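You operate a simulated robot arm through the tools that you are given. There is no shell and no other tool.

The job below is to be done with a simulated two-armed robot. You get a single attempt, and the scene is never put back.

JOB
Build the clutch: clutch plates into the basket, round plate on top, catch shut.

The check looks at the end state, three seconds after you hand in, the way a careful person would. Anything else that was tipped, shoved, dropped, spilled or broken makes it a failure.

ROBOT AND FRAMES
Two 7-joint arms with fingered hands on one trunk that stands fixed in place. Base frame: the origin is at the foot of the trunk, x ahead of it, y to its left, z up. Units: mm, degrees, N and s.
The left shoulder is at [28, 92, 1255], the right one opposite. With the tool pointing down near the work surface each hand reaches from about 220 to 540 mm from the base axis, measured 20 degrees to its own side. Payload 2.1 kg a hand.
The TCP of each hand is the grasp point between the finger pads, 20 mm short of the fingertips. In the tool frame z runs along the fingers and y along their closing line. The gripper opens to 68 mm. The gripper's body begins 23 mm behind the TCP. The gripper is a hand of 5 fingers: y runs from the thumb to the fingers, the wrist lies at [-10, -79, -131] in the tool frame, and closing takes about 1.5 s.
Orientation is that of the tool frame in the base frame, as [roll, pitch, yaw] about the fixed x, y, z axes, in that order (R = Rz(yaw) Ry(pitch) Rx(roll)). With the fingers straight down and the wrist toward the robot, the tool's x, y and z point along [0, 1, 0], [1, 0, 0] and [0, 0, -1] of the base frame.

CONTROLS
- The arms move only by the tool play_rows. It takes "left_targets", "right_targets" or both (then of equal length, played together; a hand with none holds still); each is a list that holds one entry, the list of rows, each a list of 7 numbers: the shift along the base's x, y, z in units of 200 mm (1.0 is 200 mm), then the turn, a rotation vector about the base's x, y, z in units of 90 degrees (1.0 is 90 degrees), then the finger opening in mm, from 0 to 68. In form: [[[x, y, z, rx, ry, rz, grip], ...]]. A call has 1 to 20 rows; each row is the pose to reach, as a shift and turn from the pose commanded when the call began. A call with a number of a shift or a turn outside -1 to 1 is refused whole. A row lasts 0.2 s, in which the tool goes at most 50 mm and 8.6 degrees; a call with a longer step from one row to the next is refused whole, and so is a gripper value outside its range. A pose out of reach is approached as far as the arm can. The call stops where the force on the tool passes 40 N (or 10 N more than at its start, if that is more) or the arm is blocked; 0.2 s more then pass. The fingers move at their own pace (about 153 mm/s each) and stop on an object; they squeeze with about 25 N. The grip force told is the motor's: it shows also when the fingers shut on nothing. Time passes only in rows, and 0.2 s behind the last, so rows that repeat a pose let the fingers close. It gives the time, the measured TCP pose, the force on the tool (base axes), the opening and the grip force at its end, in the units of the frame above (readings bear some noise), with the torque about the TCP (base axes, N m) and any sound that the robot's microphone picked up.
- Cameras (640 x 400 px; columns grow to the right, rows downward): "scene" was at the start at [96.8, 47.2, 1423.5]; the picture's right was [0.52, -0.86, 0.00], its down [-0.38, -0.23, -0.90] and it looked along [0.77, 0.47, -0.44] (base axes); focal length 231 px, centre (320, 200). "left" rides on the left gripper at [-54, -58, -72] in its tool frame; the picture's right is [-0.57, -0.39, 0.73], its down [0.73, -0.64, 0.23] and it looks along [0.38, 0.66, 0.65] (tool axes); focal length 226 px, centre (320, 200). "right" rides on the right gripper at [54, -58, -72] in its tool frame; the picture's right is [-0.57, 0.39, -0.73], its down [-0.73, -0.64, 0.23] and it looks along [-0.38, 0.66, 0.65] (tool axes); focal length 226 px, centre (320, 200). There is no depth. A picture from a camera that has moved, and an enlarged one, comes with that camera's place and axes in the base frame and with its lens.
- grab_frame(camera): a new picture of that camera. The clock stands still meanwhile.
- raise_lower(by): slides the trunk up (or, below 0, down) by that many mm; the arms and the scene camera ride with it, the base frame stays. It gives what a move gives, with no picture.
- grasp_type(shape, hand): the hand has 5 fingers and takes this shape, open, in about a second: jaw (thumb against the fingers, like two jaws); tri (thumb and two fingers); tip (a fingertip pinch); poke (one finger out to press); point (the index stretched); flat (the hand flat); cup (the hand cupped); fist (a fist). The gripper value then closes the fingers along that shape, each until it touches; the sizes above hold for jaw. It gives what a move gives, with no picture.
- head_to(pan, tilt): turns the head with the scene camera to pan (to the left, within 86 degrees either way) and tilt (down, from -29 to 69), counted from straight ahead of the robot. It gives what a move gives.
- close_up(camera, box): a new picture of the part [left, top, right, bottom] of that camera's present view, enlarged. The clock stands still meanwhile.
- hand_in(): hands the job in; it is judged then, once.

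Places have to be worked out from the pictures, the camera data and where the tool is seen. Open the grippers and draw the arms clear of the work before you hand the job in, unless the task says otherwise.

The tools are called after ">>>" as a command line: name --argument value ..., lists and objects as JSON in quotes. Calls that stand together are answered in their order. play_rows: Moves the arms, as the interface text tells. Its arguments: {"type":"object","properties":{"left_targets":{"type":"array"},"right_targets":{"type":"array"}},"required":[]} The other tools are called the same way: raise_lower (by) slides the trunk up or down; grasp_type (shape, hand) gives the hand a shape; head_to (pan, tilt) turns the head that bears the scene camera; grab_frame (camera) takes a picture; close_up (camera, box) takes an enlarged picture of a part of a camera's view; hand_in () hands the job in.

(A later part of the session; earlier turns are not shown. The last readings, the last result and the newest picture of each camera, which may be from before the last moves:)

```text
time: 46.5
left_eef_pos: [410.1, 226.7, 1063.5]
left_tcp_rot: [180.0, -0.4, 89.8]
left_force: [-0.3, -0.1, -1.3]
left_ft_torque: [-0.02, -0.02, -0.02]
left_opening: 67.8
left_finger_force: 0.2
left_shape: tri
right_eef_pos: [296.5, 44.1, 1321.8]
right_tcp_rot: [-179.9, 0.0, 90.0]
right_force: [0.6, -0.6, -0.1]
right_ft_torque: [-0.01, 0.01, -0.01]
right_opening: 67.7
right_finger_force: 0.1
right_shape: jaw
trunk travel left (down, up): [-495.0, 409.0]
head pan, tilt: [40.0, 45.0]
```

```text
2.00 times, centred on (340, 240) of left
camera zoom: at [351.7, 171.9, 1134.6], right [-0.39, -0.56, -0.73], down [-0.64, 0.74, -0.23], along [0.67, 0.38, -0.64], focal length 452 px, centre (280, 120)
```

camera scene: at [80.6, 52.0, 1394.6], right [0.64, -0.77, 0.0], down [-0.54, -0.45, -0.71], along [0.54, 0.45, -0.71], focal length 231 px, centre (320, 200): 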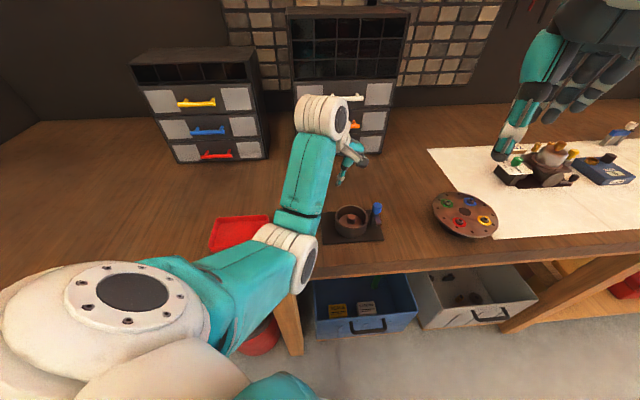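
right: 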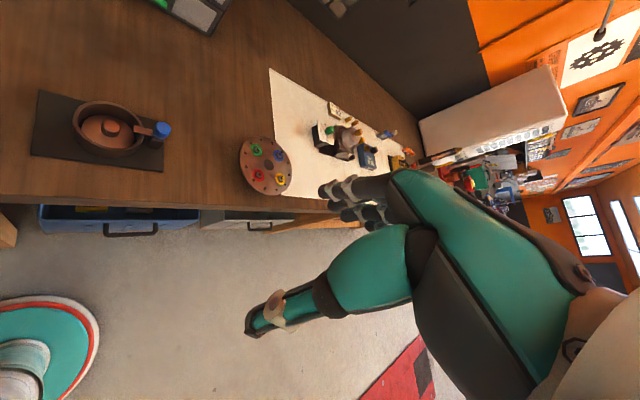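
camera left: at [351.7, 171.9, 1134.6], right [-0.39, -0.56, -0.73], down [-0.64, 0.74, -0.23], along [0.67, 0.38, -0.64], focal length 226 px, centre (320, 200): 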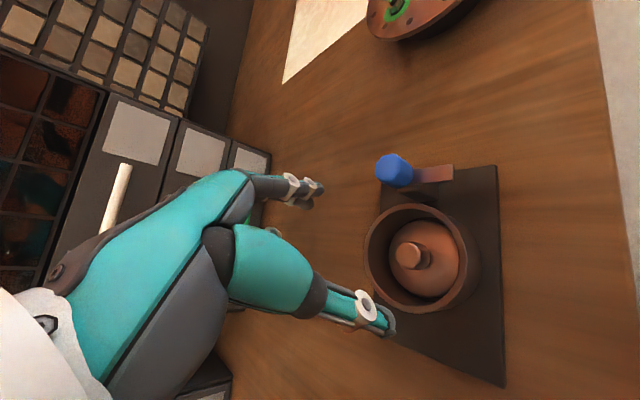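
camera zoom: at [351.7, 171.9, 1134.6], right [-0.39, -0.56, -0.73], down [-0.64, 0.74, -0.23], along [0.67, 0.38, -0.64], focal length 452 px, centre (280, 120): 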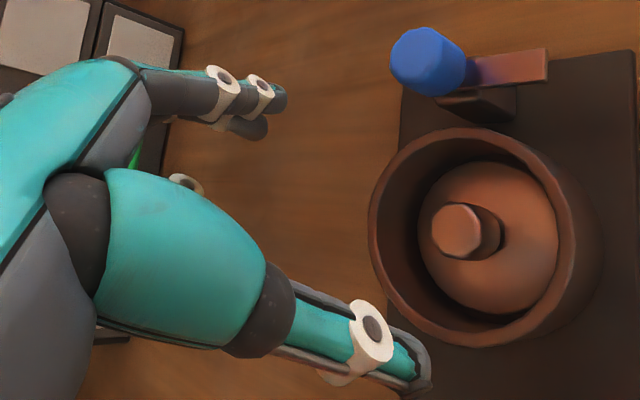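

Now only the index and middle fingers oppose the thumb. I close to 36 mm, come down to z≈1000 and check alignment.

>>> play_rows --left_targets '[[[0, 0, 0, 0, 0, 0, 36], [-0.003, 0, -0.1, 0, 0, 0, 36], [-0.005, 0, -0.2, 0, 0, 0, 36], [-0.005, 0, -0.3, 0, 0, 0, 36], [-0.005, 0, -0.3, 0, 0, 0, 36]]]'

>>> grab_frame --camera "left"

>>> close_up --camera "left" --box '[260, 160, 440, 340]'

>>> close_up --camera "scene" --box '[300, 150, 410, 250]'

```text
time: 47.7
left_eef_pos: [409.8, 227.6, 1005.4]
left_tcp_rot: [179.8, -0.4, 89.9]
left_force: [0.5, -0.5, 0.0]
left_ft_torque: [-0.01, 0.01, -0.02]
left_opening: 36.3
left_finger_force: 0.1
left_shape: tri
right_eef_pos: [295.0, 44.0, 1321.0]
right_tcp_rot: [-179.9, 0.0, 89.9]
right_force: [0.0, -0.6, 0.4]
right_ft_torque: [0.02, 0.0, -0.02]
right_opening: 67.5
right_finger_force: 0.0
right_shape: jaw
trunk travel left (down, up): [-495.0, 409.0]
head pan, tilt: [40.0, 45.0]
```

```text
taken
camera left: at [350.7, 172.3, 1076.2], right [-0.39, -0.56, -0.73], down [-0.64, 0.74, -0.23], along [0.67, 0.38, -0.64], focal length 226 px, centre (320, 200)
```

left: 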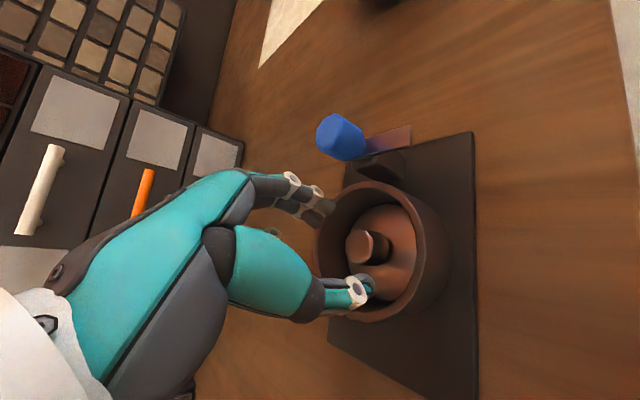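

```text
2.22 times, centred on (350, 250) of left
camera zoom: at [350.7, 172.3, 1076.2], right [-0.39, -0.56, -0.73], down [-0.64, 0.74, -0.23], along [0.67, 0.38, -0.64], focal length 502 px, centre (253, 89)
```

zoom: 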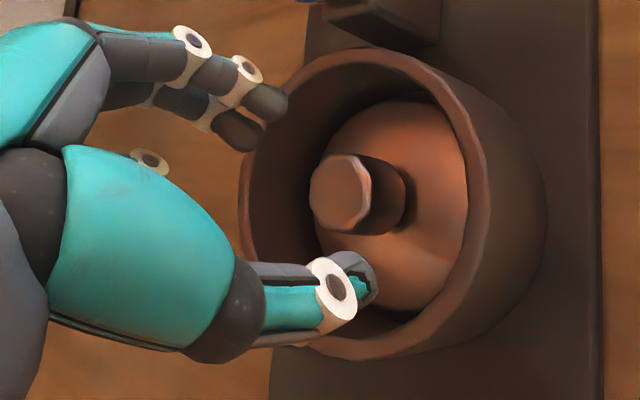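

```text
4.00 times, centred on (355, 200) of scene
camera zoom: at [80.6, 51.9, 1394.7], right [0.64, -0.77, 0.0], down [-0.54, -0.45, -0.71], along [0.54, 0.45, -0.71], focal length 924 px, centre (180, 200)
```

zoom: 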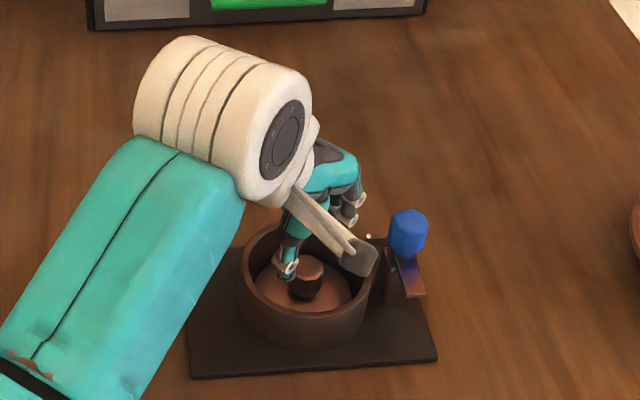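

Aligned: knob at (409, 226), TCP at (409.8, 227.6). I go down to z≈982 and close on the knob.

>>> play_rows --left_targets '[[[0, -0.004, -0.06, 0, 0, 0, 36], [0, -0.006, -0.117, 0, 0, 0, 36], [0, -0.006, -0.117, 0, 0, 0, 24], [0, -0.006, -0.117, 0, 0, 0, 14], [0, -0.006, -0.117, 0, 0, 0, 8], [0, -0.006, -0.117, 0, 0, 0, 5], [0, -0.006, -0.117, 0, 0, 0, 5]]]'

>>> close_up --camera "left" --box '[260, 160, 440, 340]'

```text
time: 49.3
left_eef_pos: [410.6, 225.6, 982.3]
left_tcp_rot: [179.9, -0.3, 89.9]
left_force: [0.7, -0.2, -0.6]
left_ft_torque: [-0.03, -0.01, 0.0]
left_opening: 12.6
left_finger_force: 25.2
left_shape: tri
right_eef_pos: [295.4, 44.5, 1322.1]
right_tcp_rot: [-179.9, -0.1, 89.9]
right_force: [0.0, 0.3, -0.6]
right_ft_torque: [0.0, 0.01, -0.02]
right_opening: 67.7
right_finger_force: 0.1
right_shape: jaw
trunk travel left (down, up): [-495.0, 409.0]
head pan, tilt: [40.0, 45.0]
```

```text
2.22 times, centred on (350, 250) of left
camera zoom: at [350.9, 171.8, 1052.6], right [-0.39, -0.56, -0.73], down [-0.64, 0.74, -0.23], along [0.67, 0.38, -0.64], focal length 502 px, centre (253, 89)
```

zoom: 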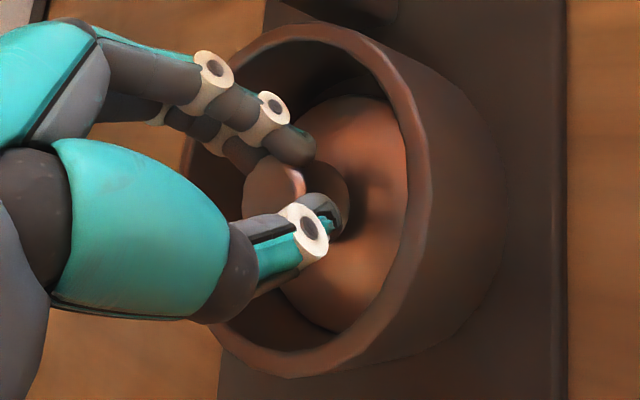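

The knob is gripped. I lift straight up slowly and verify that the plate comes.

>>> play_rows --left_targets '[[[0, 0, 0.04, 0, 0, 0, 5], [0, 0, 0.1, 0, 0, 0, 5], [0, 0, 0.2, 0, 0, 0, 5], [0, 0, 0.3, 0, 0, 0, 5], [0, 0, 0.35, 0, 0, 0, 5]]]'

>>> grab_frame --camera "left"

>>> close_up --camera "scene" --box '[280, 150, 420, 260]'

```text
time: 50.5
left_eef_pos: [409.5, 227.1, 1051.3]
left_tcp_rot: [-180.0, -0.4, 89.9]
left_force: [-0.1, 0.1, 0.0]
left_ft_torque: [-0.01, -0.01, -0.01]
left_opening: 7.4
left_finger_force: 25.0
left_shape: tri
right_eef_pos: [295.3, 44.3, 1322.1]
right_tcp_rot: [-180.0, 0.0, 89.9]
right_force: [0.0, 0.2, -0.4]
right_ft_torque: [-0.02, 0.0, 0.0]
right_opening: 67.9
right_finger_force: 0.0
right_shape: jaw
trunk travel left (down, up): [-495.0, 409.0]
head pan, tilt: [40.0, 45.0]
```

```text
taken
camera left: at [350.1, 172.0, 1121.6], right [-0.39, -0.56, -0.73], down [-0.64, 0.74, -0.23], along [0.67, 0.38, -0.64], focal length 226 px, centre (320, 200)
```

left: 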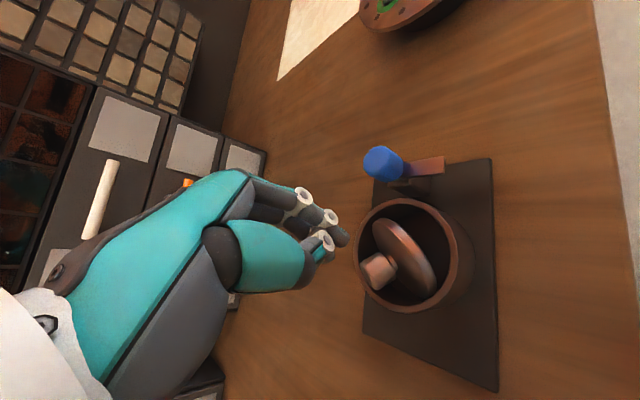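

```text
3.64 times, centred on (350, 205) of scene
camera zoom: at [80.5, 51.9, 1394.7], right [0.64, -0.77, 0.0], down [-0.54, -0.45, -0.71], along [0.54, 0.45, -0.71], focal length 840 px, centre (211, 182)
```

zoom: 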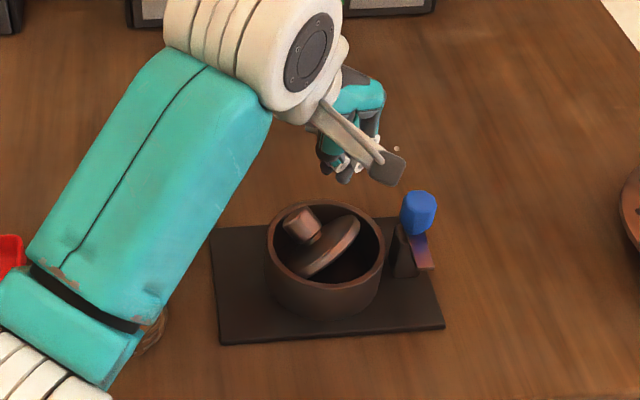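

The plate slipped out of the grip and now leans tilted inside the basket. I zoom in on it.

>>> close_up --camera "left" --box '[340, 180, 500, 320]'

>>> close_up --camera "scene" --box '[330, 190, 400, 240]'

```text
2.86 times, centred on (420, 250) of left
camera zoom: at [350.1, 172.0, 1121.6], right [-0.39, -0.56, -0.73], down [-0.64, 0.74, -0.23], along [0.67, 0.38, -0.64], focal length 646 px, centre (34, 57)
```

zoom: 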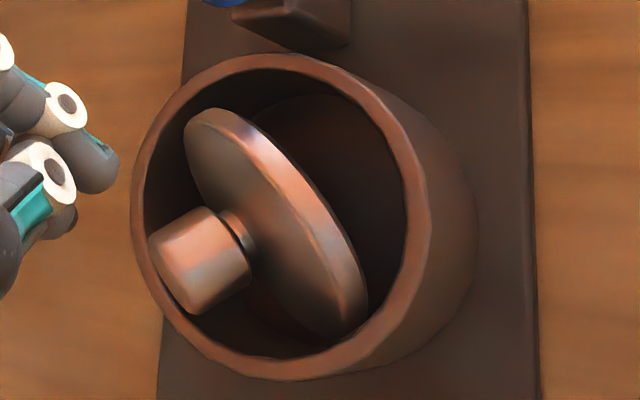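

```text
8.00 times, centred on (365, 215) of scene
camera zoom: at [80.5, 51.9, 1394.7], right [0.64, -0.77, 0.0], down [-0.54, -0.45, -0.71], along [0.54, 0.45, -0.71], focal length 1848 px, centre (-40, 80)
```

zoom: 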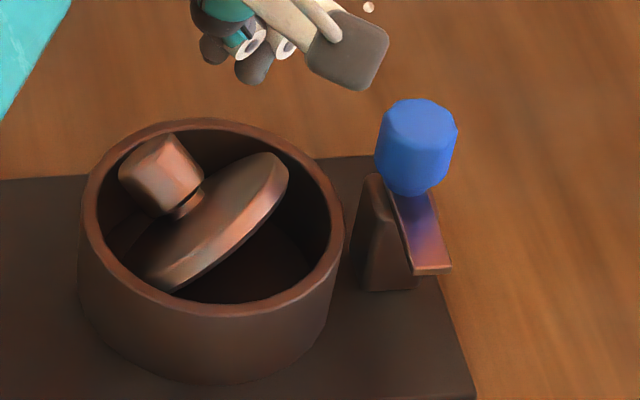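

The plate leans ~45° with its knob (centre ≈ (406, 243, 979)) toward the +y rim. I move the closed fingers to the +y side of the basket, above rim height, to push the knob back so the plate falls flat.

>>> play_rows --left_targets '[[[0, 0.1, 0, 0, 0, 0, 0], [0, 0.25, 0, 0, 0, 0, 0], [-0.01, 0.34, -0.1, 0, 0, 0, 0], [-0.02, 0.34, -0.2, 0, 0, 0, 0], [-0.02, 0.34, -0.27, 0, 0, 0, 0], [-0.02, 0.34, -0.27, 0, 0, 0, 0]]]'

>>> grab_frame --camera "left"

>>> close_up --camera "scene" --box '[290, 150, 400, 250]'

```text
time: 51.9
left_eef_pos: [408.4, 293.8, 996.4]
left_tcp_rot: [180.0, -0.4, 89.9]
left_force: [0.0, 0.0, -0.2]
left_ft_torque: [-0.01, -0.03, 0.0]
left_opening: 7.5
left_finger_force: 24.6
left_shape: tri
right_eef_pos: [296.8, 44.0, 1320.7]
right_tcp_rot: [-179.9, -0.1, 90.0]
right_force: [-0.1, -0.7, 0.8]
right_ft_torque: [-0.03, -0.02, 0.01]
right_opening: 67.5
right_finger_force: 0.1
right_shape: jaw
trunk travel left (down, up): [-495.0, 409.0]
head pan, tilt: [40.0, 45.0]
```

```text
taken
camera left: at [347.7, 239.5, 1068.1], right [-0.39, -0.56, -0.73], down [-0.64, 0.74, -0.23], along [0.67, 0.38, -0.64], focal length 226 px, centre (320, 200)
```

left: 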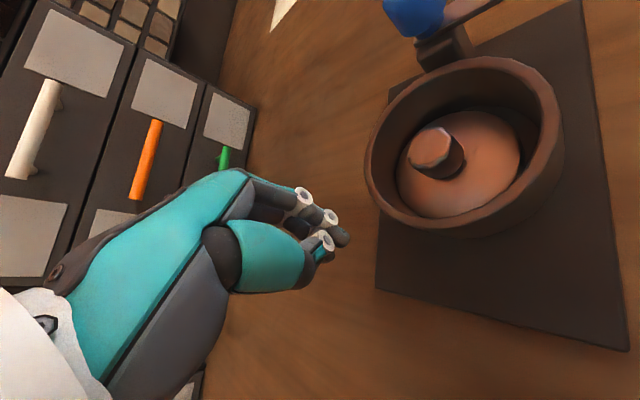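

```text
4.00 times, centred on (345, 200) of scene
camera zoom: at [80.6, 51.9, 1394.7], right [0.64, -0.77, 0.0], down [-0.54, -0.45, -0.71], along [0.54, 0.45, -0.71], focal length 924 px, centre (220, 200)
```

zoom: 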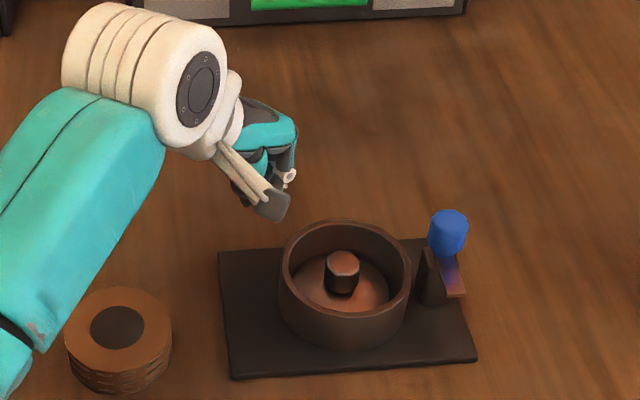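

The plate had merely been caught mid-fall; it lies flat in the basket again. I go back above its knob with a 36 mm opening for a deeper grip.

>>> play_rows --left_targets '[[[0, 0, 0.1, 0, 0, 0, 20], [0, -0.1, 0.2, 0, 0, 0, 36], [0, -0.25, 0.2, 0, 0, 0, 36], [0.005, -0.34, 0.1, 0, 0, 0, 36], [0.005, -0.34, 0.03, 0, 0, 0, 36], [0.005, -0.34, 0.03, 0, 0, 0, 36]]]'

>>> close_up --camera "left" --box '[260, 160, 440, 340]'

```text
time: 53.3
left_eef_pos: [406.2, 228.0, 1002.6]
left_tcp_rot: [-180.0, -0.4, 90.0]
left_force: [-1.1, -0.7, 0.2]
left_ft_torque: [-0.01, -0.01, 0.02]
left_opening: 35.7
left_finger_force: 0.1
left_shape: tri
right_eef_pos: [296.3, 43.3, 1321.3]
right_tcp_rot: [-179.8, 0.0, 90.1]
right_force: [-0.4, 0.4, -0.4]
right_ft_torque: [0.01, -0.01, 0.03]
right_opening: 67.8
right_finger_force: 0.1
right_shape: jaw
trunk travel left (down, up): [-495.0, 409.0]
head pan, tilt: [40.0, 45.0]
```

```text
2.22 times, centred on (350, 250) of left
camera zoom: at [346.6, 173.2, 1073.2], right [-0.39, -0.56, -0.73], down [-0.64, 0.74, -0.23], along [0.67, 0.38, -0.64], focal length 502 px, centre (253, 89)
```

zoom: 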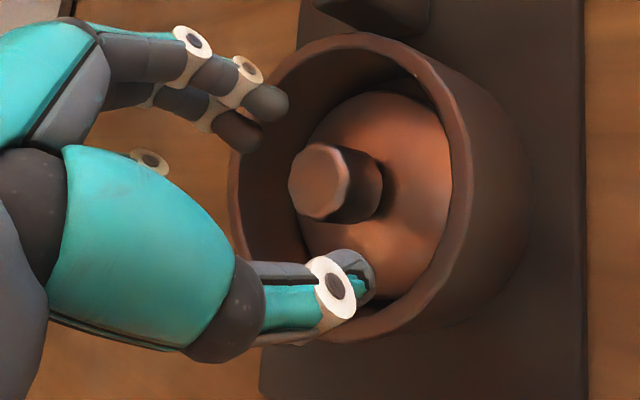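

Knob at about (409.5, 228.5). I go deeper this time (TCP z≈974) and close.

>>> play_rows --left_targets '[[[0.015, 0.003, -0.06, 0, 0, 0, 34], [0.015, 0.003, -0.11, 0, 0, 0, 34], [0.015, 0.003, -0.143, 0, 0, 0, 34], [0.015, 0.003, -0.143, 0, 0, 0, 34]]]'

>>> close_up --camera "left" --box '[260, 160, 440, 340]'

```text
time: 54.3
left_eef_pos: [408.5, 227.7, 973.8]
left_tcp_rot: [179.8, -0.4, 89.8]
left_force: [3.3, -1.6, 3.4]
left_ft_torque: [-0.04, 0.09, -0.03]
left_opening: 31.8
left_finger_force: 0.0
left_shape: tri
right_eef_pos: [296.8, 44.2, 1322.8]
right_tcp_rot: [-179.9, -0.1, 90.1]
right_force: [-0.1, -0.5, 1.3]
right_ft_torque: [-0.01, -0.04, 0.0]
right_opening: 67.6
right_finger_force: 0.1
right_shape: jaw
trunk travel left (down, up): [-495.0, 409.0]
head pan, tilt: [40.0, 45.0]
```

```text
2.22 times, centred on (350, 250) of left
camera zoom: at [349.5, 174.1, 1044.8], right [-0.39, -0.56, -0.73], down [-0.64, 0.74, -0.23], along [0.67, 0.38, -0.64], focal length 502 px, centre (253, 89)
```

zoom: 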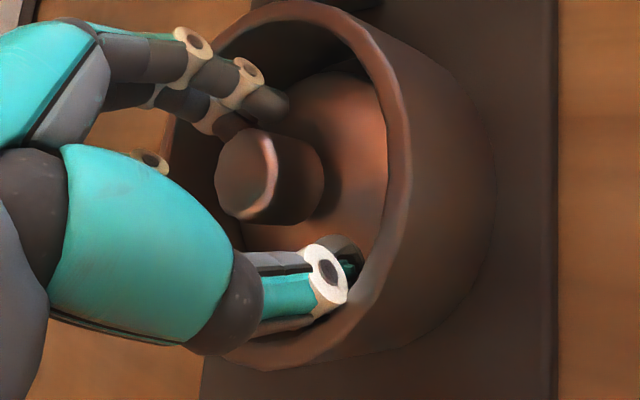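

There is light contact (3 N), so the fingers are deep enough. I close and lift slowly.

>>> play_rows --left_targets '[[[0, 0, 0.005, 0, 0, 0, 24], [0, 0, 0.005, 0, 0, 0, 14], [0, 0, 0.005, 0, 0, 0, 5], [0, 0, 0.005, 0, 0, 0, 0], [0, 0, 0.005, 0, 0, 0, 0], [0, 0, 0.005, 0, 0, 0, 0], [0, 0, 0.005, 0, 0, 0, 0]]]'

>>> close_up --camera "left" --box '[260, 160, 440, 340]'

```text
time: 55.9
left_eef_pos: [409.4, 228.5, 974.7]
left_tcp_rot: [179.9, -0.4, 90.0]
left_force: [1.1, -0.9, -0.7]
left_ft_torque: [-0.02, -0.03, 0.02]
left_opening: 13.0
left_finger_force: 25.0
left_shape: tri
right_eef_pos: [296.7, 43.5, 1321.8]
right_tcp_rot: [-180.0, 0.0, 90.0]
right_force: [-0.1, -0.1, 0.4]
right_ft_torque: [0.02, -0.03, -0.04]
right_opening: 67.3
right_finger_force: 0.1
right_shape: jaw
trunk travel left (down, up): [-495.0, 409.0]
head pan, tilt: [40.0, 45.0]
```

```text
2.22 times, centred on (350, 250) of left
camera zoom: at [349.8, 173.7, 1045.6], right [-0.39, -0.56, -0.73], down [-0.64, 0.74, -0.23], along [0.67, 0.38, -0.64], focal length 502 px, centre (253, 89)
```

zoom: 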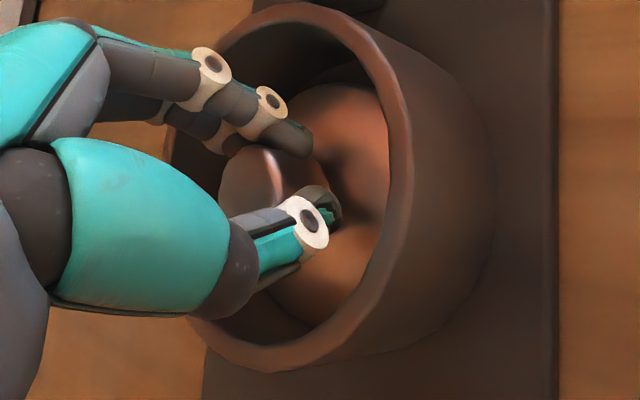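

Fingers now hold the knob near its base. I lift slowly and only a little at first.

>>> play_rows --left_targets '[[[0, 0, 0.02, 0, 0, 0, 0], [0, 0, 0.05, 0, 0, 0, 0], [0, 0, 0.08, 0, 0, 0, 0], [0, 0, 0.12, 0, 0, 0, 0], [0, 0, 0.16, 0, 0, 0, 0], [0, 0, 0.2, 0, 0, 0, 0]]]'

>>> close_up --camera "left" --box '[260, 160, 480, 340]'

>>> close_up --camera "scene" --box '[290, 150, 400, 250]'

```text
time: 57.3
left_eef_pos: [408.2, 226.3, 1014.6]
left_tcp_rot: [179.9, -0.4, 89.9]
left_force: [-0.1, 0.3, -0.1]
left_ft_torque: [-0.01, 0.03, 0.04]
left_opening: 12.8
left_finger_force: 24.5
left_shape: tri
right_eef_pos: [295.9, 43.9, 1323.6]
right_tcp_rot: [-179.9, 0.0, 90.0]
right_force: [0.2, 0.6, 0.0]
right_ft_torque: [0.01, 0.0, 0.0]
right_opening: 67.6
right_finger_force: 0.1
right_shape: jaw
trunk travel left (down, up): [-495.0, 409.0]
head pan, tilt: [40.0, 45.0]
```

```text
2.22 times, centred on (370, 250) of left
camera zoom: at [350.1, 172.2, 1085.3], right [-0.39, -0.56, -0.73], down [-0.64, 0.74, -0.23], along [0.67, 0.38, -0.64], focal length 502 px, centre (209, 89)
```

zoom: 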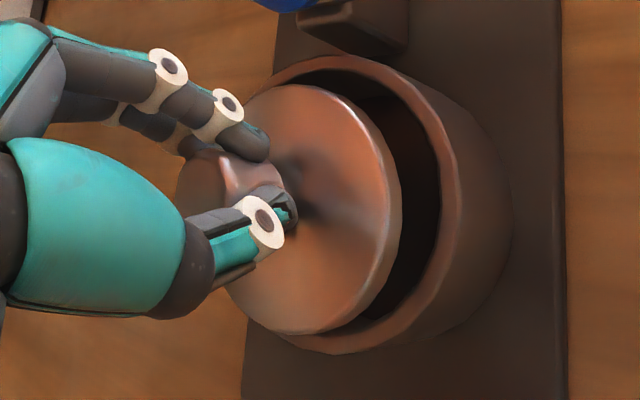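

```text
4.00 times, centred on (345, 200) of scene
camera zoom: at [80.7, 51.9, 1394.6], right [0.64, -0.77, 0.0], down [-0.54, -0.45, -0.71], along [0.54, 0.45, -0.71], focal length 924 px, centre (220, 200)
```

zoom: 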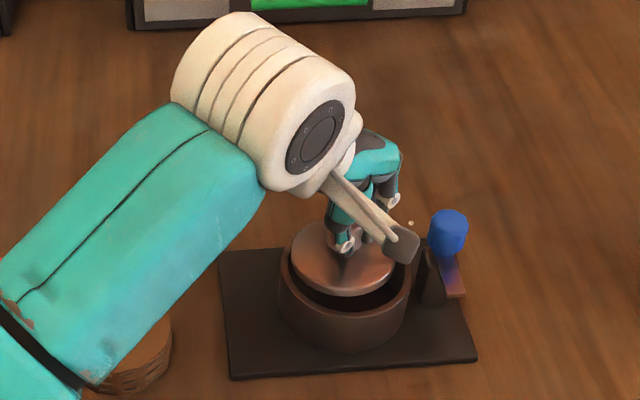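

The plate is held firmly and clear of the rim. I carry it left to free table near (352, 372).

>>> play_rows --left_targets '[[[0, 0, 0.08, 0, 0, 0, 0], [-0.03, 0.08, 0.1, 0, 0, 0, 0], [-0.07, 0.18, 0.1, 0, 0, 0, 0], [-0.11, 0.29, 0.1, 0, 0, 0, 0], [-0.15, 0.4, 0.1, 0, 0, 0, 0], [-0.19, 0.51, 0.1, 0, 0, 0, 0], [-0.23, 0.62, 0.1, 0, 0, 0, 0], [-0.27, 0.7, 0.1, 0, 0, 0, 0], [-0.28, 0.73, 0.08, 0, 0, 0, 0], [-0.28, 0.73, 0.0, 0, 0, 0, 0], [-0.28, 0.73, -0.08, 0, 0, 0, 0], [-0.28, 0.73, -0.16, 0, 0, 0, 0]]]'

>>> grab_frame --camera "left"

>>> grab_frame --camera "scene"

```text
time: 59.9
left_eef_pos: [353.6, 373.4, 982.7]
left_tcp_rot: [-180.0, -0.4, 89.9]
left_force: [0.0, 0.3, -0.6]
left_ft_torque: [0.01, -0.03, -0.01]
left_opening: 7.2
left_finger_force: 24.7
left_shape: tri
right_eef_pos: [295.7, 44.5, 1321.2]
right_tcp_rot: [-179.8, 0.0, 90.0]
right_force: [0.0, 0.1, -0.1]
right_ft_torque: [0.02, 0.0, -0.02]
right_opening: 67.8
right_finger_force: 0.1
right_shape: jaw
trunk travel left (down, up): [-495.0, 409.0]
head pan, tilt: [40.0, 45.0]
```

```text
taken
camera left: at [295.2, 317.9, 1053.5], right [-0.39, -0.56, -0.73], down [-0.64, 0.74, -0.23], along [0.67, 0.38, -0.64], focal length 226 px, centre (320, 200)
```

left: 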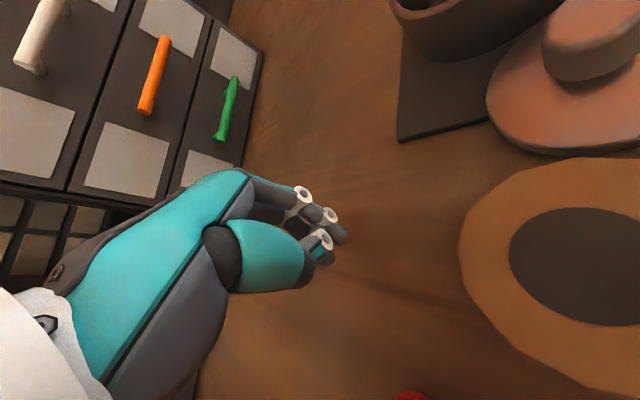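

```text
taken
camera scene: at [80.6, 52.0, 1394.6], right [0.64, -0.77, 0.0], down [-0.54, -0.45, -0.71], along [0.54, 0.45, -0.71], focal length 231 px, centre (320, 200)
```

scene: 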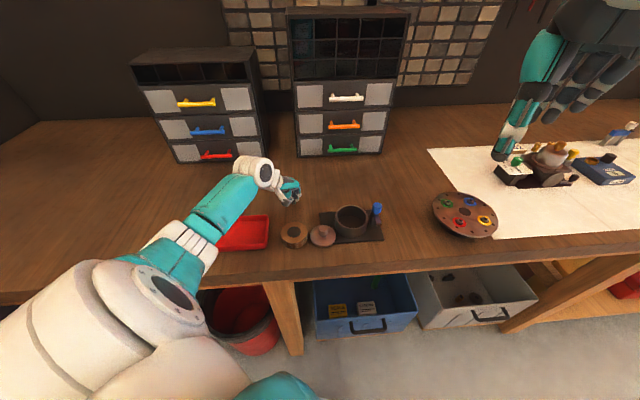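

The plate slipped out while moving and dropped a short way; it lies flat, knob up, between pack and basket. I zoom in to check it.

>>> close_up --camera "scene" --box '[270, 190, 400, 260]'

>>> close_up --camera "left" --box '[390, 0, 640, 400]'

```text
4.92 times, centred on (335, 225) of scene
camera zoom: at [80.6, 52.0, 1394.6], right [0.64, -0.77, 0.0], down [-0.54, -0.45, -0.71], along [0.54, 0.45, -0.71], focal length 1137 px, centre (246, 77)
```

zoom: 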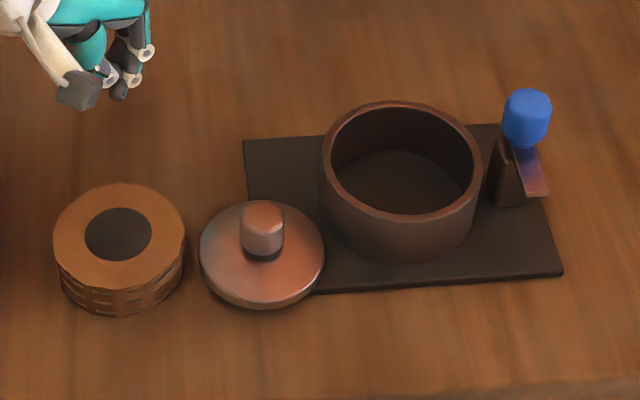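

```text
1.00 times, centred on (515, 200) of left (not enlarged: the box is as wide or as high as the picture)
camera zoom: at [295.2, 317.9, 1053.5], right [-0.39, -0.56, -0.73], down [-0.64, 0.74, -0.23], along [0.67, 0.38, -0.64], focal length 226 px, centre (125, 200)
```

zoom: 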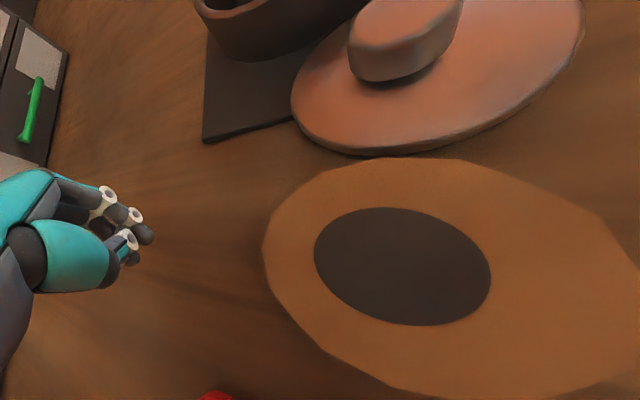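

The plate rests knob-up at about (343, 258), safe for the moment. Next is the pack at about (291, 309); I raise, switch to the jaw shape and approach at yaw 135° so the fingers stay away from the plate.

>>> play_rows --left_targets '[[[0, 0, 0.2, 0, 0, 0, 10], [0, 0, 0.4, 0, 0, 0, 30]]]'

>>> grasp_type --shape "jaw" --hand "left"

>>> play_rows --left_targets '[[[-0.06, -0.06, 0.05, 0, 0, 0.08, 68], [-0.12, -0.12, 0.05, 0, 0, 0.16, 68], [-0.18, -0.18, 0.05, 0, 0, 0.25, 68], [-0.24, -0.24, 0.05, 0, 0, 0.33, 68], [-0.3, -0.3, 0.05, 0, 0, 0.42, 68], [-0.31, -0.32, 0.05, 0, 0, 0.5, 68], [-0.31, -0.32, 0.05, 0, 0, 0.5, 68]]]'

>>> grab_frame --camera "left"

>>> grab_frame --camera "scene"

```text
time: 60.5
left_eef_pos: [354.6, 371.9, 1062.0]
left_tcp_rot: [-180.0, -0.5, 89.8]
left_force: [-1.1, 0.8, 0.2]
left_ft_torque: [0.0, -0.01, 0.03]
left_opening: 29.9
left_finger_force: 0.0
left_shape: tri
right_eef_pos: [295.0, 45.9, 1321.1]
right_tcp_rot: [-179.9, 0.0, 90.0]
right_force: [0.2, -0.2, -0.3]
right_ft_torque: [-0.03, 0.01, -0.01]
right_opening: 67.6
right_finger_force: 0.0
right_shape: jaw
trunk travel left (down, up): [-495.0, 409.0]
head pan, tilt: [40.0, 45.0]
```

```text
time: 61.4
left_eef_pos: [355.8, 374.1, 1061.5]
left_tcp_rot: [179.9, -0.4, 89.8]
left_force: [0.0, -0.1, -1.0]
left_ft_torque: [0.02, 0.0, 0.0]
left_opening: 67.5
left_finger_force: 0.1
left_shape: jaw
right_eef_pos: [295.4, 44.7, 1321.0]
right_tcp_rot: [-179.9, 0.0, 90.0]
right_force: [0.4, -0.4, 0.3]
right_ft_torque: [0.01, 0.02, 0.0]
right_opening: 67.5
right_finger_force: 0.1
right_shape: jaw
trunk travel left (down, up): [-495.0, 409.0]
head pan, tilt: [40.0, 45.0]
```

```text
time: 63.0
left_eef_pos: [293.1, 310.3, 1071.8]
left_tcp_rot: [179.8, -0.4, 135.0]
left_force: [0.5, -0.6, 0.6]
left_ft_torque: [0.0, 0.01, 0.01]
left_opening: 67.5
left_finger_force: 0.1
left_shape: jaw
right_eef_pos: [296.5, 44.5, 1320.8]
right_tcp_rot: [-179.8, 0.0, 90.0]
right_force: [-0.4, 0.2, 1.1]
right_ft_torque: [0.01, 0.02, 0.01]
right_opening: 67.6
right_finger_force: 0.1
right_shape: jaw
trunk travel left (down, up): [-495.0, 409.0]
head pan, tilt: [40.0, 45.0]
```

```text
taken
camera left: at [289.2, 230.4, 1141.8], right [0.12, -0.67, -0.73], down [-0.97, 0.07, -0.23], along [0.2, 0.74, -0.64], focal length 226 px, centre (320, 200)
```

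left: 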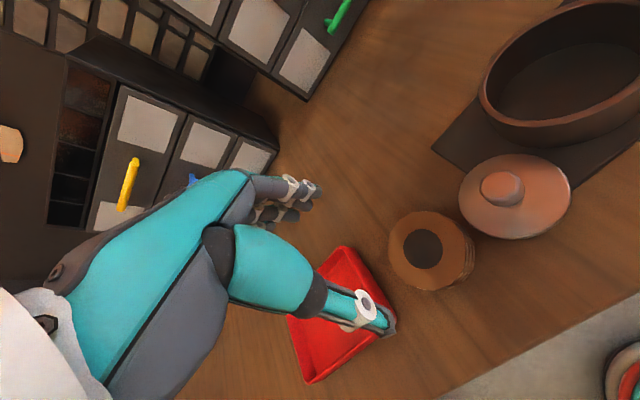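

```text
taken
camera scene: at [80.5, 51.9, 1394.7], right [0.64, -0.77, 0.0], down [-0.54, -0.45, -0.71], along [0.54, 0.45, -0.71], focal length 231 px, centre (320, 200)
```

scene: 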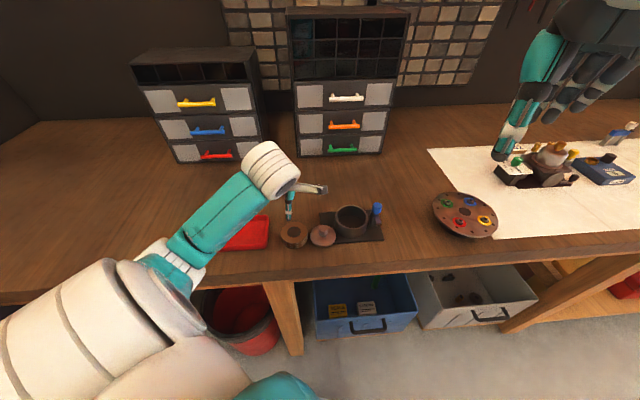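

I estimate the pack at about (298, 309) from this view. I lower to z≈1005 after correcting, and re-measure.

>>> play_rows --left_targets '[[[0.012, -0.002, -0.1, 0, 0, 0, 68], [0.025, -0.005, -0.2, 0, 0, 0, 68], [0.025, -0.005, -0.3, 0, 0, 0, 68], [0.025, -0.005, -0.34, 0, 0, 0, 68], [0.025, -0.005, -0.34, 0, 0, 0, 68]]]'

>>> grab_frame --camera "left"

>>> close_up --camera "left" --box '[260, 160, 480, 380]'

>>> close_up --camera "scene" --box '[250, 180, 350, 260]'

```text
time: 64.2
left_eef_pos: [295.8, 309.0, 1004.3]
left_tcp_rot: [179.9, -0.4, 134.9]
left_force: [-0.2, 0.2, -0.3]
left_ft_torque: [-0.05, 0.0, 0.01]
left_opening: 67.7
left_finger_force: 0.0
left_shape: jaw
right_eef_pos: [295.3, 44.1, 1320.7]
right_tcp_rot: [-179.9, -0.1, 90.0]
right_force: [-0.7, -0.2, -0.7]
right_ft_torque: [0.0, -0.01, 0.0]
right_opening: 67.7
right_finger_force: 0.1
right_shape: jaw
trunk travel left (down, up): [-495.0, 409.0]
head pan, tilt: [40.0, 45.0]
```

```text
taken
camera left: at [292.7, 229.4, 1074.2], right [0.12, -0.67, -0.73], down [-0.97, 0.07, -0.23], along [0.2, 0.74, -0.64], focal length 226 px, centre (320, 200)
```

left: 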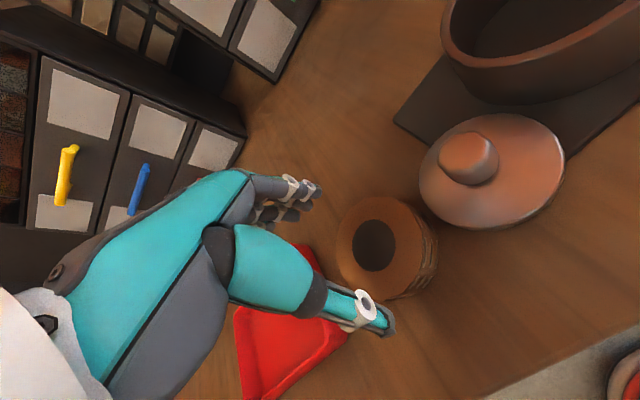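

```text
1.82 times, centred on (370, 270) of left
camera zoom: at [292.7, 229.4, 1074.2], right [0.12, -0.67, -0.73], down [-0.97, 0.07, -0.23], along [0.2, 0.74, -0.64], focal length 411 px, centre (229, 73)
```

zoom: 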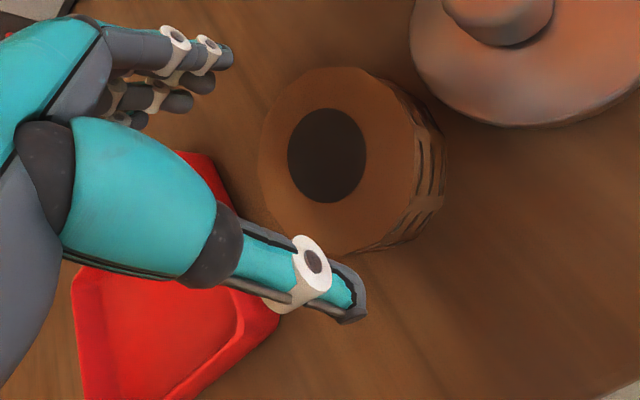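

```text
5.00 times, centred on (300, 220) of scene
camera zoom: at [80.5, 51.9, 1394.7], right [0.64, -0.77, 0.0], down [-0.54, -0.45, -0.71], along [0.54, 0.45, -0.71], focal length 1155 px, centre (420, 100)
```

zoom: 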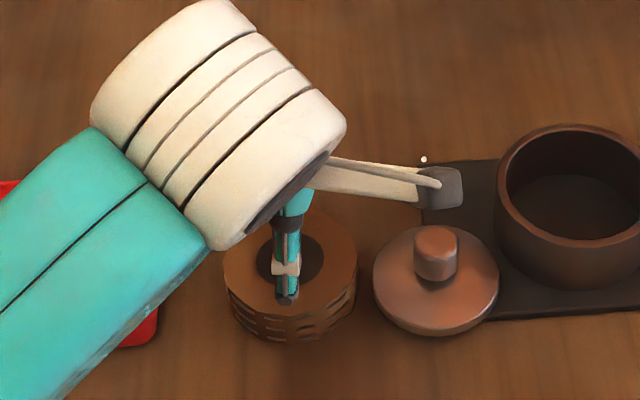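

Both views agree on the pack centre ≈ (298, 308.5), top z≈960. I correct by (+2.2, −0.8) and descend so the fingertips straddle the pack's upper part.

>>> play_rows --left_targets '[[[0.011, -0.004, -0.04, 0, 0, 0, 68], [0.011, -0.004, -0.09, 0, 0, 0, 68], [0.011, -0.004, -0.09, 0, 0, 0, 68]]]'

>>> close_up --camera "left" --box '[240, 140, 460, 360]'

>>> close_up --camera "scene" --box '[260, 200, 340, 260]'

```text
time: 65.0
left_eef_pos: [298.2, 309.0, 985.4]
left_tcp_rot: [179.9, -0.4, 134.9]
left_force: [0.2, 0.1, 0.3]
left_ft_torque: [0.02, 0.0, 0.02]
left_opening: 67.8
left_finger_force: 0.1
left_shape: jaw
right_eef_pos: [295.8, 45.2, 1322.1]
right_tcp_rot: [-180.0, 0.0, 90.0]
right_force: [0.6, -1.0, 0.7]
right_ft_torque: [-0.01, 0.03, 0.01]
right_opening: 67.7
right_finger_force: 0.1
right_shape: jaw
trunk travel left (down, up): [-495.0, 409.0]
head pan, tilt: [40.0, 45.0]
```

```text
1.82 times, centred on (350, 250) of left
camera zoom: at [295.1, 228.6, 1056.7], right [0.12, -0.67, -0.73], down [-0.97, 0.07, -0.23], along [0.2, 0.74, -0.64], focal length 411 px, centre (266, 109)
```

zoom: 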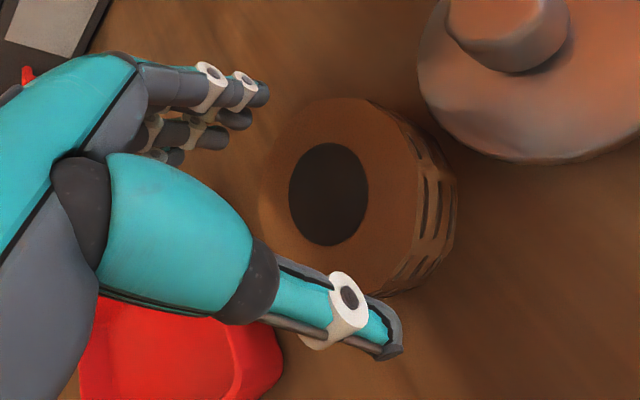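

```text
6.67 times, centred on (300, 230) of scene
camera zoom: at [80.5, 51.9, 1394.7], right [0.64, -0.77, 0.0], down [-0.54, -0.45, -0.71], along [0.54, 0.45, -0.71], focal length 1540 px, centre (453, 0)
```

zoom: 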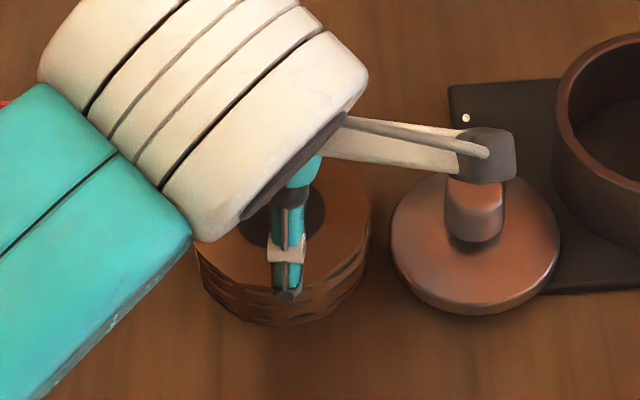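

Aligned within about a millimetre. I descend to z≈971 watching for contact.

>>> play_rows --left_targets '[[[-0.002, -0.002, -0.03, 0, 0, 0, 68], [-0.002, -0.002, -0.055, 0, 0, 0, 68], [-0.002, -0.002, -0.072, 0, 0, 0, 68], [-0.002, -0.002, -0.072, 0, 0, 0, 68]]]'

>>> close_up --camera "left" --box '[240, 140, 460, 360]'

>>> close_up --camera "scene" --box '[260, 200, 340, 260]'

```text
time: 66.0
left_eef_pos: [297.6, 307.5, 972.6]
left_tcp_rot: [180.0, -0.2, 134.9]
left_force: [0.2, 0.4, -0.3]
left_ft_torque: [0.01, 0.04, 0.02]
left_opening: 67.8
left_finger_force: 0.1
left_shape: jaw
right_eef_pos: [296.1, 44.0, 1321.6]
right_tcp_rot: [-179.9, 0.0, 90.0]
right_force: [0.6, -0.2, -0.2]
right_ft_torque: [-0.02, -0.01, -0.02]
right_opening: 67.6
right_finger_force: 0.1
right_shape: jaw
trunk travel left (down, up): [-495.0, 409.0]
head pan, tilt: [40.0, 45.0]
```

```text
1.82 times, centred on (350, 250) of left
camera zoom: at [293.9, 228.3, 1043.3], right [0.12, -0.67, -0.73], down [-0.97, 0.07, -0.23], along [0.2, 0.74, -0.64], focal length 411 px, centre (266, 109)
```

zoom: 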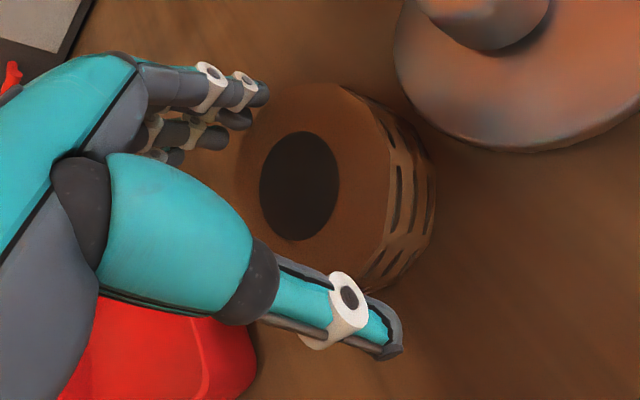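

```text
6.67 times, centred on (300, 230) of scene
camera zoom: at [80.5, 51.9, 1394.7], right [0.64, -0.77, 0.0], down [-0.54, -0.45, -0.71], along [0.54, 0.45, -0.71], focal length 1540 px, centre (453, 0)
```

zoom: 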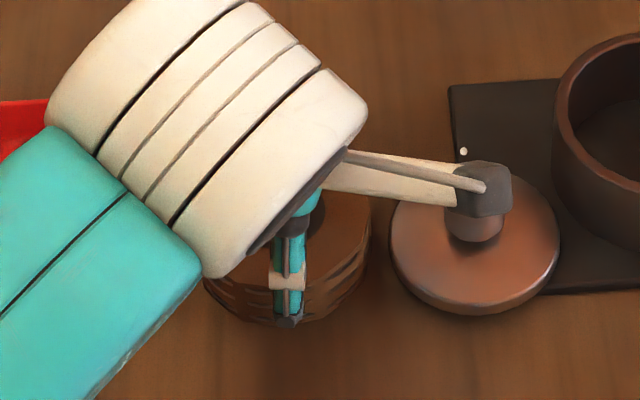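

No contact; both sides clear. I go 3 mm lower for better engagement and close on the pack.

>>> play_rows --left_targets '[[[0.001, 0.002, -0.018, 0, 0, 0, 68], [0.001, 0.002, -0.018, 0, 0, 0, 58], [0.001, 0.002, -0.018, 0, 0, 0, 50], [0.001, 0.002, -0.018, 0, 0, 0, 45], [0.001, 0.002, -0.018, 0, 0, 0, 40], [0.001, 0.002, -0.018, 0, 0, 0, 40], [0.001, 0.002, -0.018, 0, 0, 0, 40]]]'

>>> close_up --camera "left" --box '[240, 140, 460, 360]'

```text
time: 67.6
left_eef_pos: [296.5, 305.8, 972.0]
left_tcp_rot: [179.7, -0.4, 134.9]
left_force: [0.5, -1.9, 38.6]
left_ft_torque: [-0.05, 0.08, 0.12]
left_opening: 44.5
left_finger_force: 25.0
left_shape: jaw
right_eef_pos: [294.5, 40.9, 1323.5]
right_tcp_rot: [-179.9, -0.2, 90.1]
right_force: [0.6, 0.1, 0.5]
right_ft_torque: [-0.01, 0.03, 0.0]
right_opening: 67.7
right_finger_force: 0.2
right_shape: jaw
trunk travel left (down, up): [-495.0, 409.0]
head pan, tilt: [40.0, 45.0]
```

```text
1.82 times, centred on (350, 250) of left
camera zoom: at [293.8, 226.6, 1041.8], right [0.13, -0.67, -0.73], down [-0.97, 0.07, -0.23], along [0.2, 0.74, -0.64], focal length 411 px, centre (266, 109)
```

zoom: 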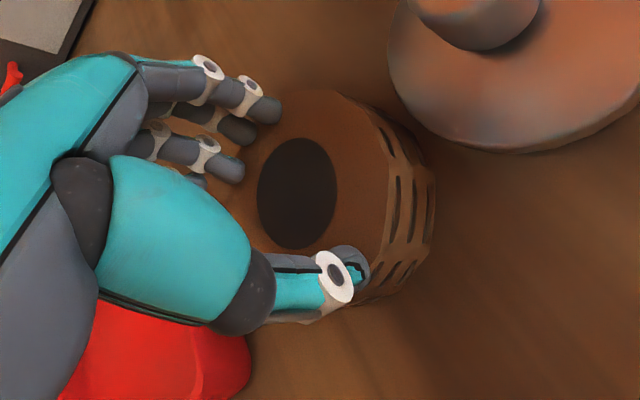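

The tool sees 38 N upward: the fingers apparently slid onto the top of the pack. I open the fingers and rise a little to look again.

>>> play_rows --left_targets '[[[0, 0, 0.02, 0, 0, 0, 60], [0, 0, 0.04, 0, 0, 0, 68], [0, 0, 0.06, 0, 0, 0, 68], [0, 0, 0.06, 0, 0, 0, 68]]]'

>>> grab_frame --camera "left"

>>> close_up --camera "left" --box '[240, 140, 460, 360]'

>>> close_up --camera "scene" --box '[260, 200, 340, 260]'

```text
time: 68.6
left_eef_pos: [295.6, 306.5, 981.4]
left_tcp_rot: [-180.0, -0.5, 135.0]
left_force: [0.4, 0.4, -0.4]
left_ft_torque: [-0.01, 0.01, 0.0]
left_opening: 67.5
left_finger_force: 0.1
left_shape: jaw
right_eef_pos: [295.9, 43.7, 1322.1]
right_tcp_rot: [-179.9, 0.0, 90.0]
right_force: [0.0, 0.4, 0.8]
right_ft_torque: [0.0, 0.0, -0.03]
right_opening: 67.7
right_finger_force: 0.0
right_shape: jaw
trunk travel left (down, up): [-495.0, 409.0]
head pan, tilt: [40.0, 45.0]
```

```text
taken
camera left: at [293.4, 227.5, 1051.3], right [0.12, -0.67, -0.73], down [-0.97, 0.07, -0.22], along [0.2, 0.74, -0.64], focal length 226 px, centre (320, 200)
```

left: 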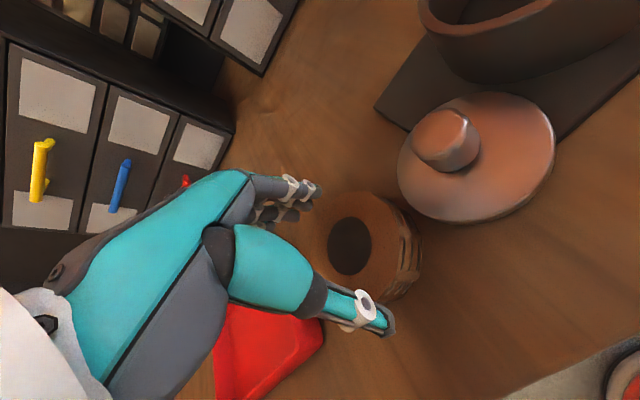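

```text
1.82 times, centred on (350, 250) of left
camera zoom: at [293.4, 227.5, 1051.3], right [0.12, -0.67, -0.73], down [-0.97, 0.07, -0.22], along [0.2, 0.74, -0.64], focal length 411 px, centre (266, 109)
```

zoom: 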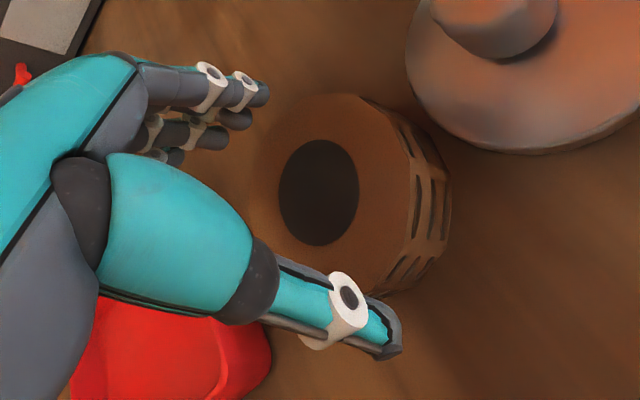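

```text
6.67 times, centred on (300, 230) of scene
camera zoom: at [80.5, 51.9, 1394.6], right [0.64, -0.77, 0.0], down [-0.54, -0.45, -0.71], along [0.54, 0.45, -0.71], focal length 1540 px, centre (453, 0)
```

zoom: 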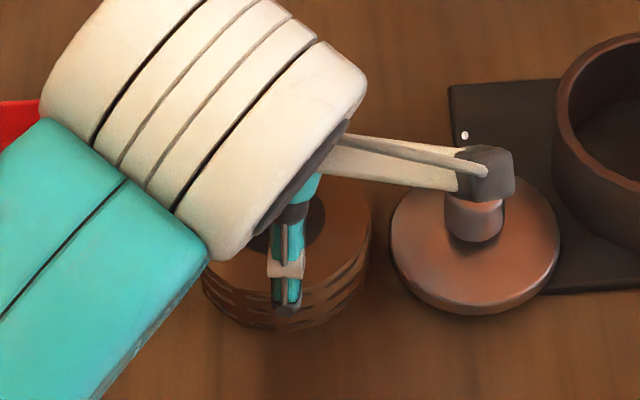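

Cross-checking all views, the pack top must be at z≈951 (table ≈930), so its centre is really near (296, 313.5) and I was gripping too high and off-centre. I shift by (−0.5, +6.5) and re-measure.

>>> play_rows --left_targets '[[[-0.002, 0.016, 0, 0, 0, 0, 68], [-0.002, 0.032, 0, 0, 0, 0, 68], [-0.002, 0.032, 0, 0, 0, 0, 68]]]'

>>> close_up --camera "left" --box '[240, 140, 460, 360]'

```text
time: 69.4
left_eef_pos: [297.0, 313.2, 981.4]
left_tcp_rot: [179.9, -0.3, 134.9]
left_force: [-0.4, 0.2, 0.3]
left_ft_torque: [-0.02, -0.01, 0.0]
left_opening: 67.7
left_finger_force: 0.0
left_shape: jaw
right_eef_pos: [294.4, 43.8, 1322.0]
right_tcp_rot: [-179.9, 0.1, 90.1]
right_force: [0.2, -0.1, 0.8]
right_ft_torque: [-0.01, 0.0, 0.01]
right_opening: 67.8
right_finger_force: 0.0
right_shape: jaw
trunk travel left (down, up): [-495.0, 409.0]
head pan, tilt: [40.0, 45.0]
```

```text
1.82 times, centred on (350, 250) of left
camera zoom: at [293.5, 234.0, 1051.7], right [0.12, -0.67, -0.73], down [-0.97, 0.07, -0.23], along [0.2, 0.74, -0.64], focal length 411 px, centre (266, 109)
```

zoom: 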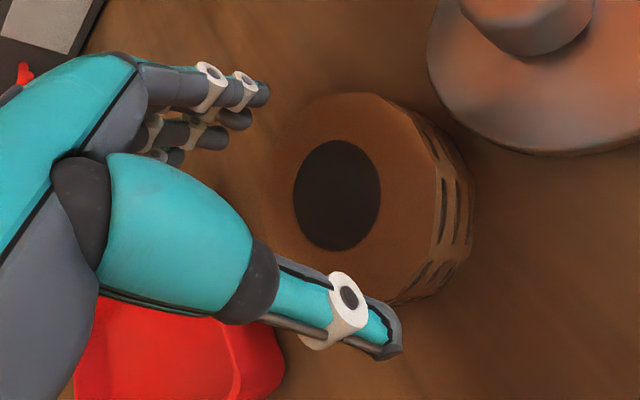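

Aligned within 1 mm for a top at z 951. I descend to z≈961 watching force.

>>> play_rows --left_targets '[[[-0.002, -0.002, -0.04, 0, 0, 0, 68], [-0.002, -0.002, -0.075, 0, 0, 0, 68], [-0.002, -0.002, -0.102, 0, 0, 0, 68], [-0.002, -0.002, -0.102, 0, 0, 0, 68]]]'

>>> close_up --camera "left" --box '[240, 140, 460, 360]'

```text
time: 70.4
left_eef_pos: [297.0, 312.8, 962.2]
left_tcp_rot: [179.9, -0.3, 134.9]
left_force: [0.0, -0.7, 1.0]
left_ft_torque: [-0.03, 0.04, -0.03]
left_opening: 67.7
left_finger_force: 0.0
left_shape: jaw
right_eef_pos: [295.5, 43.9, 1322.0]
right_tcp_rot: [-179.9, 0.0, 90.0]
right_force: [-0.3, 0.3, -0.3]
right_ft_torque: [0.03, 0.01, 0.0]
right_opening: 67.6
right_finger_force: 0.1
right_shape: jaw
trunk travel left (down, up): [-495.0, 409.0]
head pan, tilt: [40.0, 45.0]
```

```text
1.82 times, centred on (350, 250) of left
camera zoom: at [293.1, 233.9, 1032.1], right [0.12, -0.67, -0.73], down [-0.97, 0.07, -0.23], along [0.2, 0.74, -0.64], focal length 411 px, centre (266, 109)
```

zoom: 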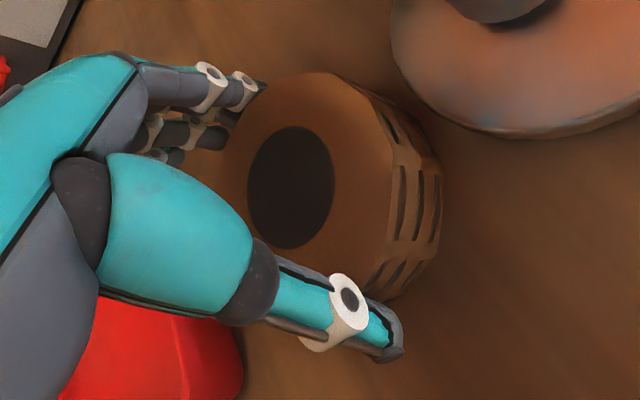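

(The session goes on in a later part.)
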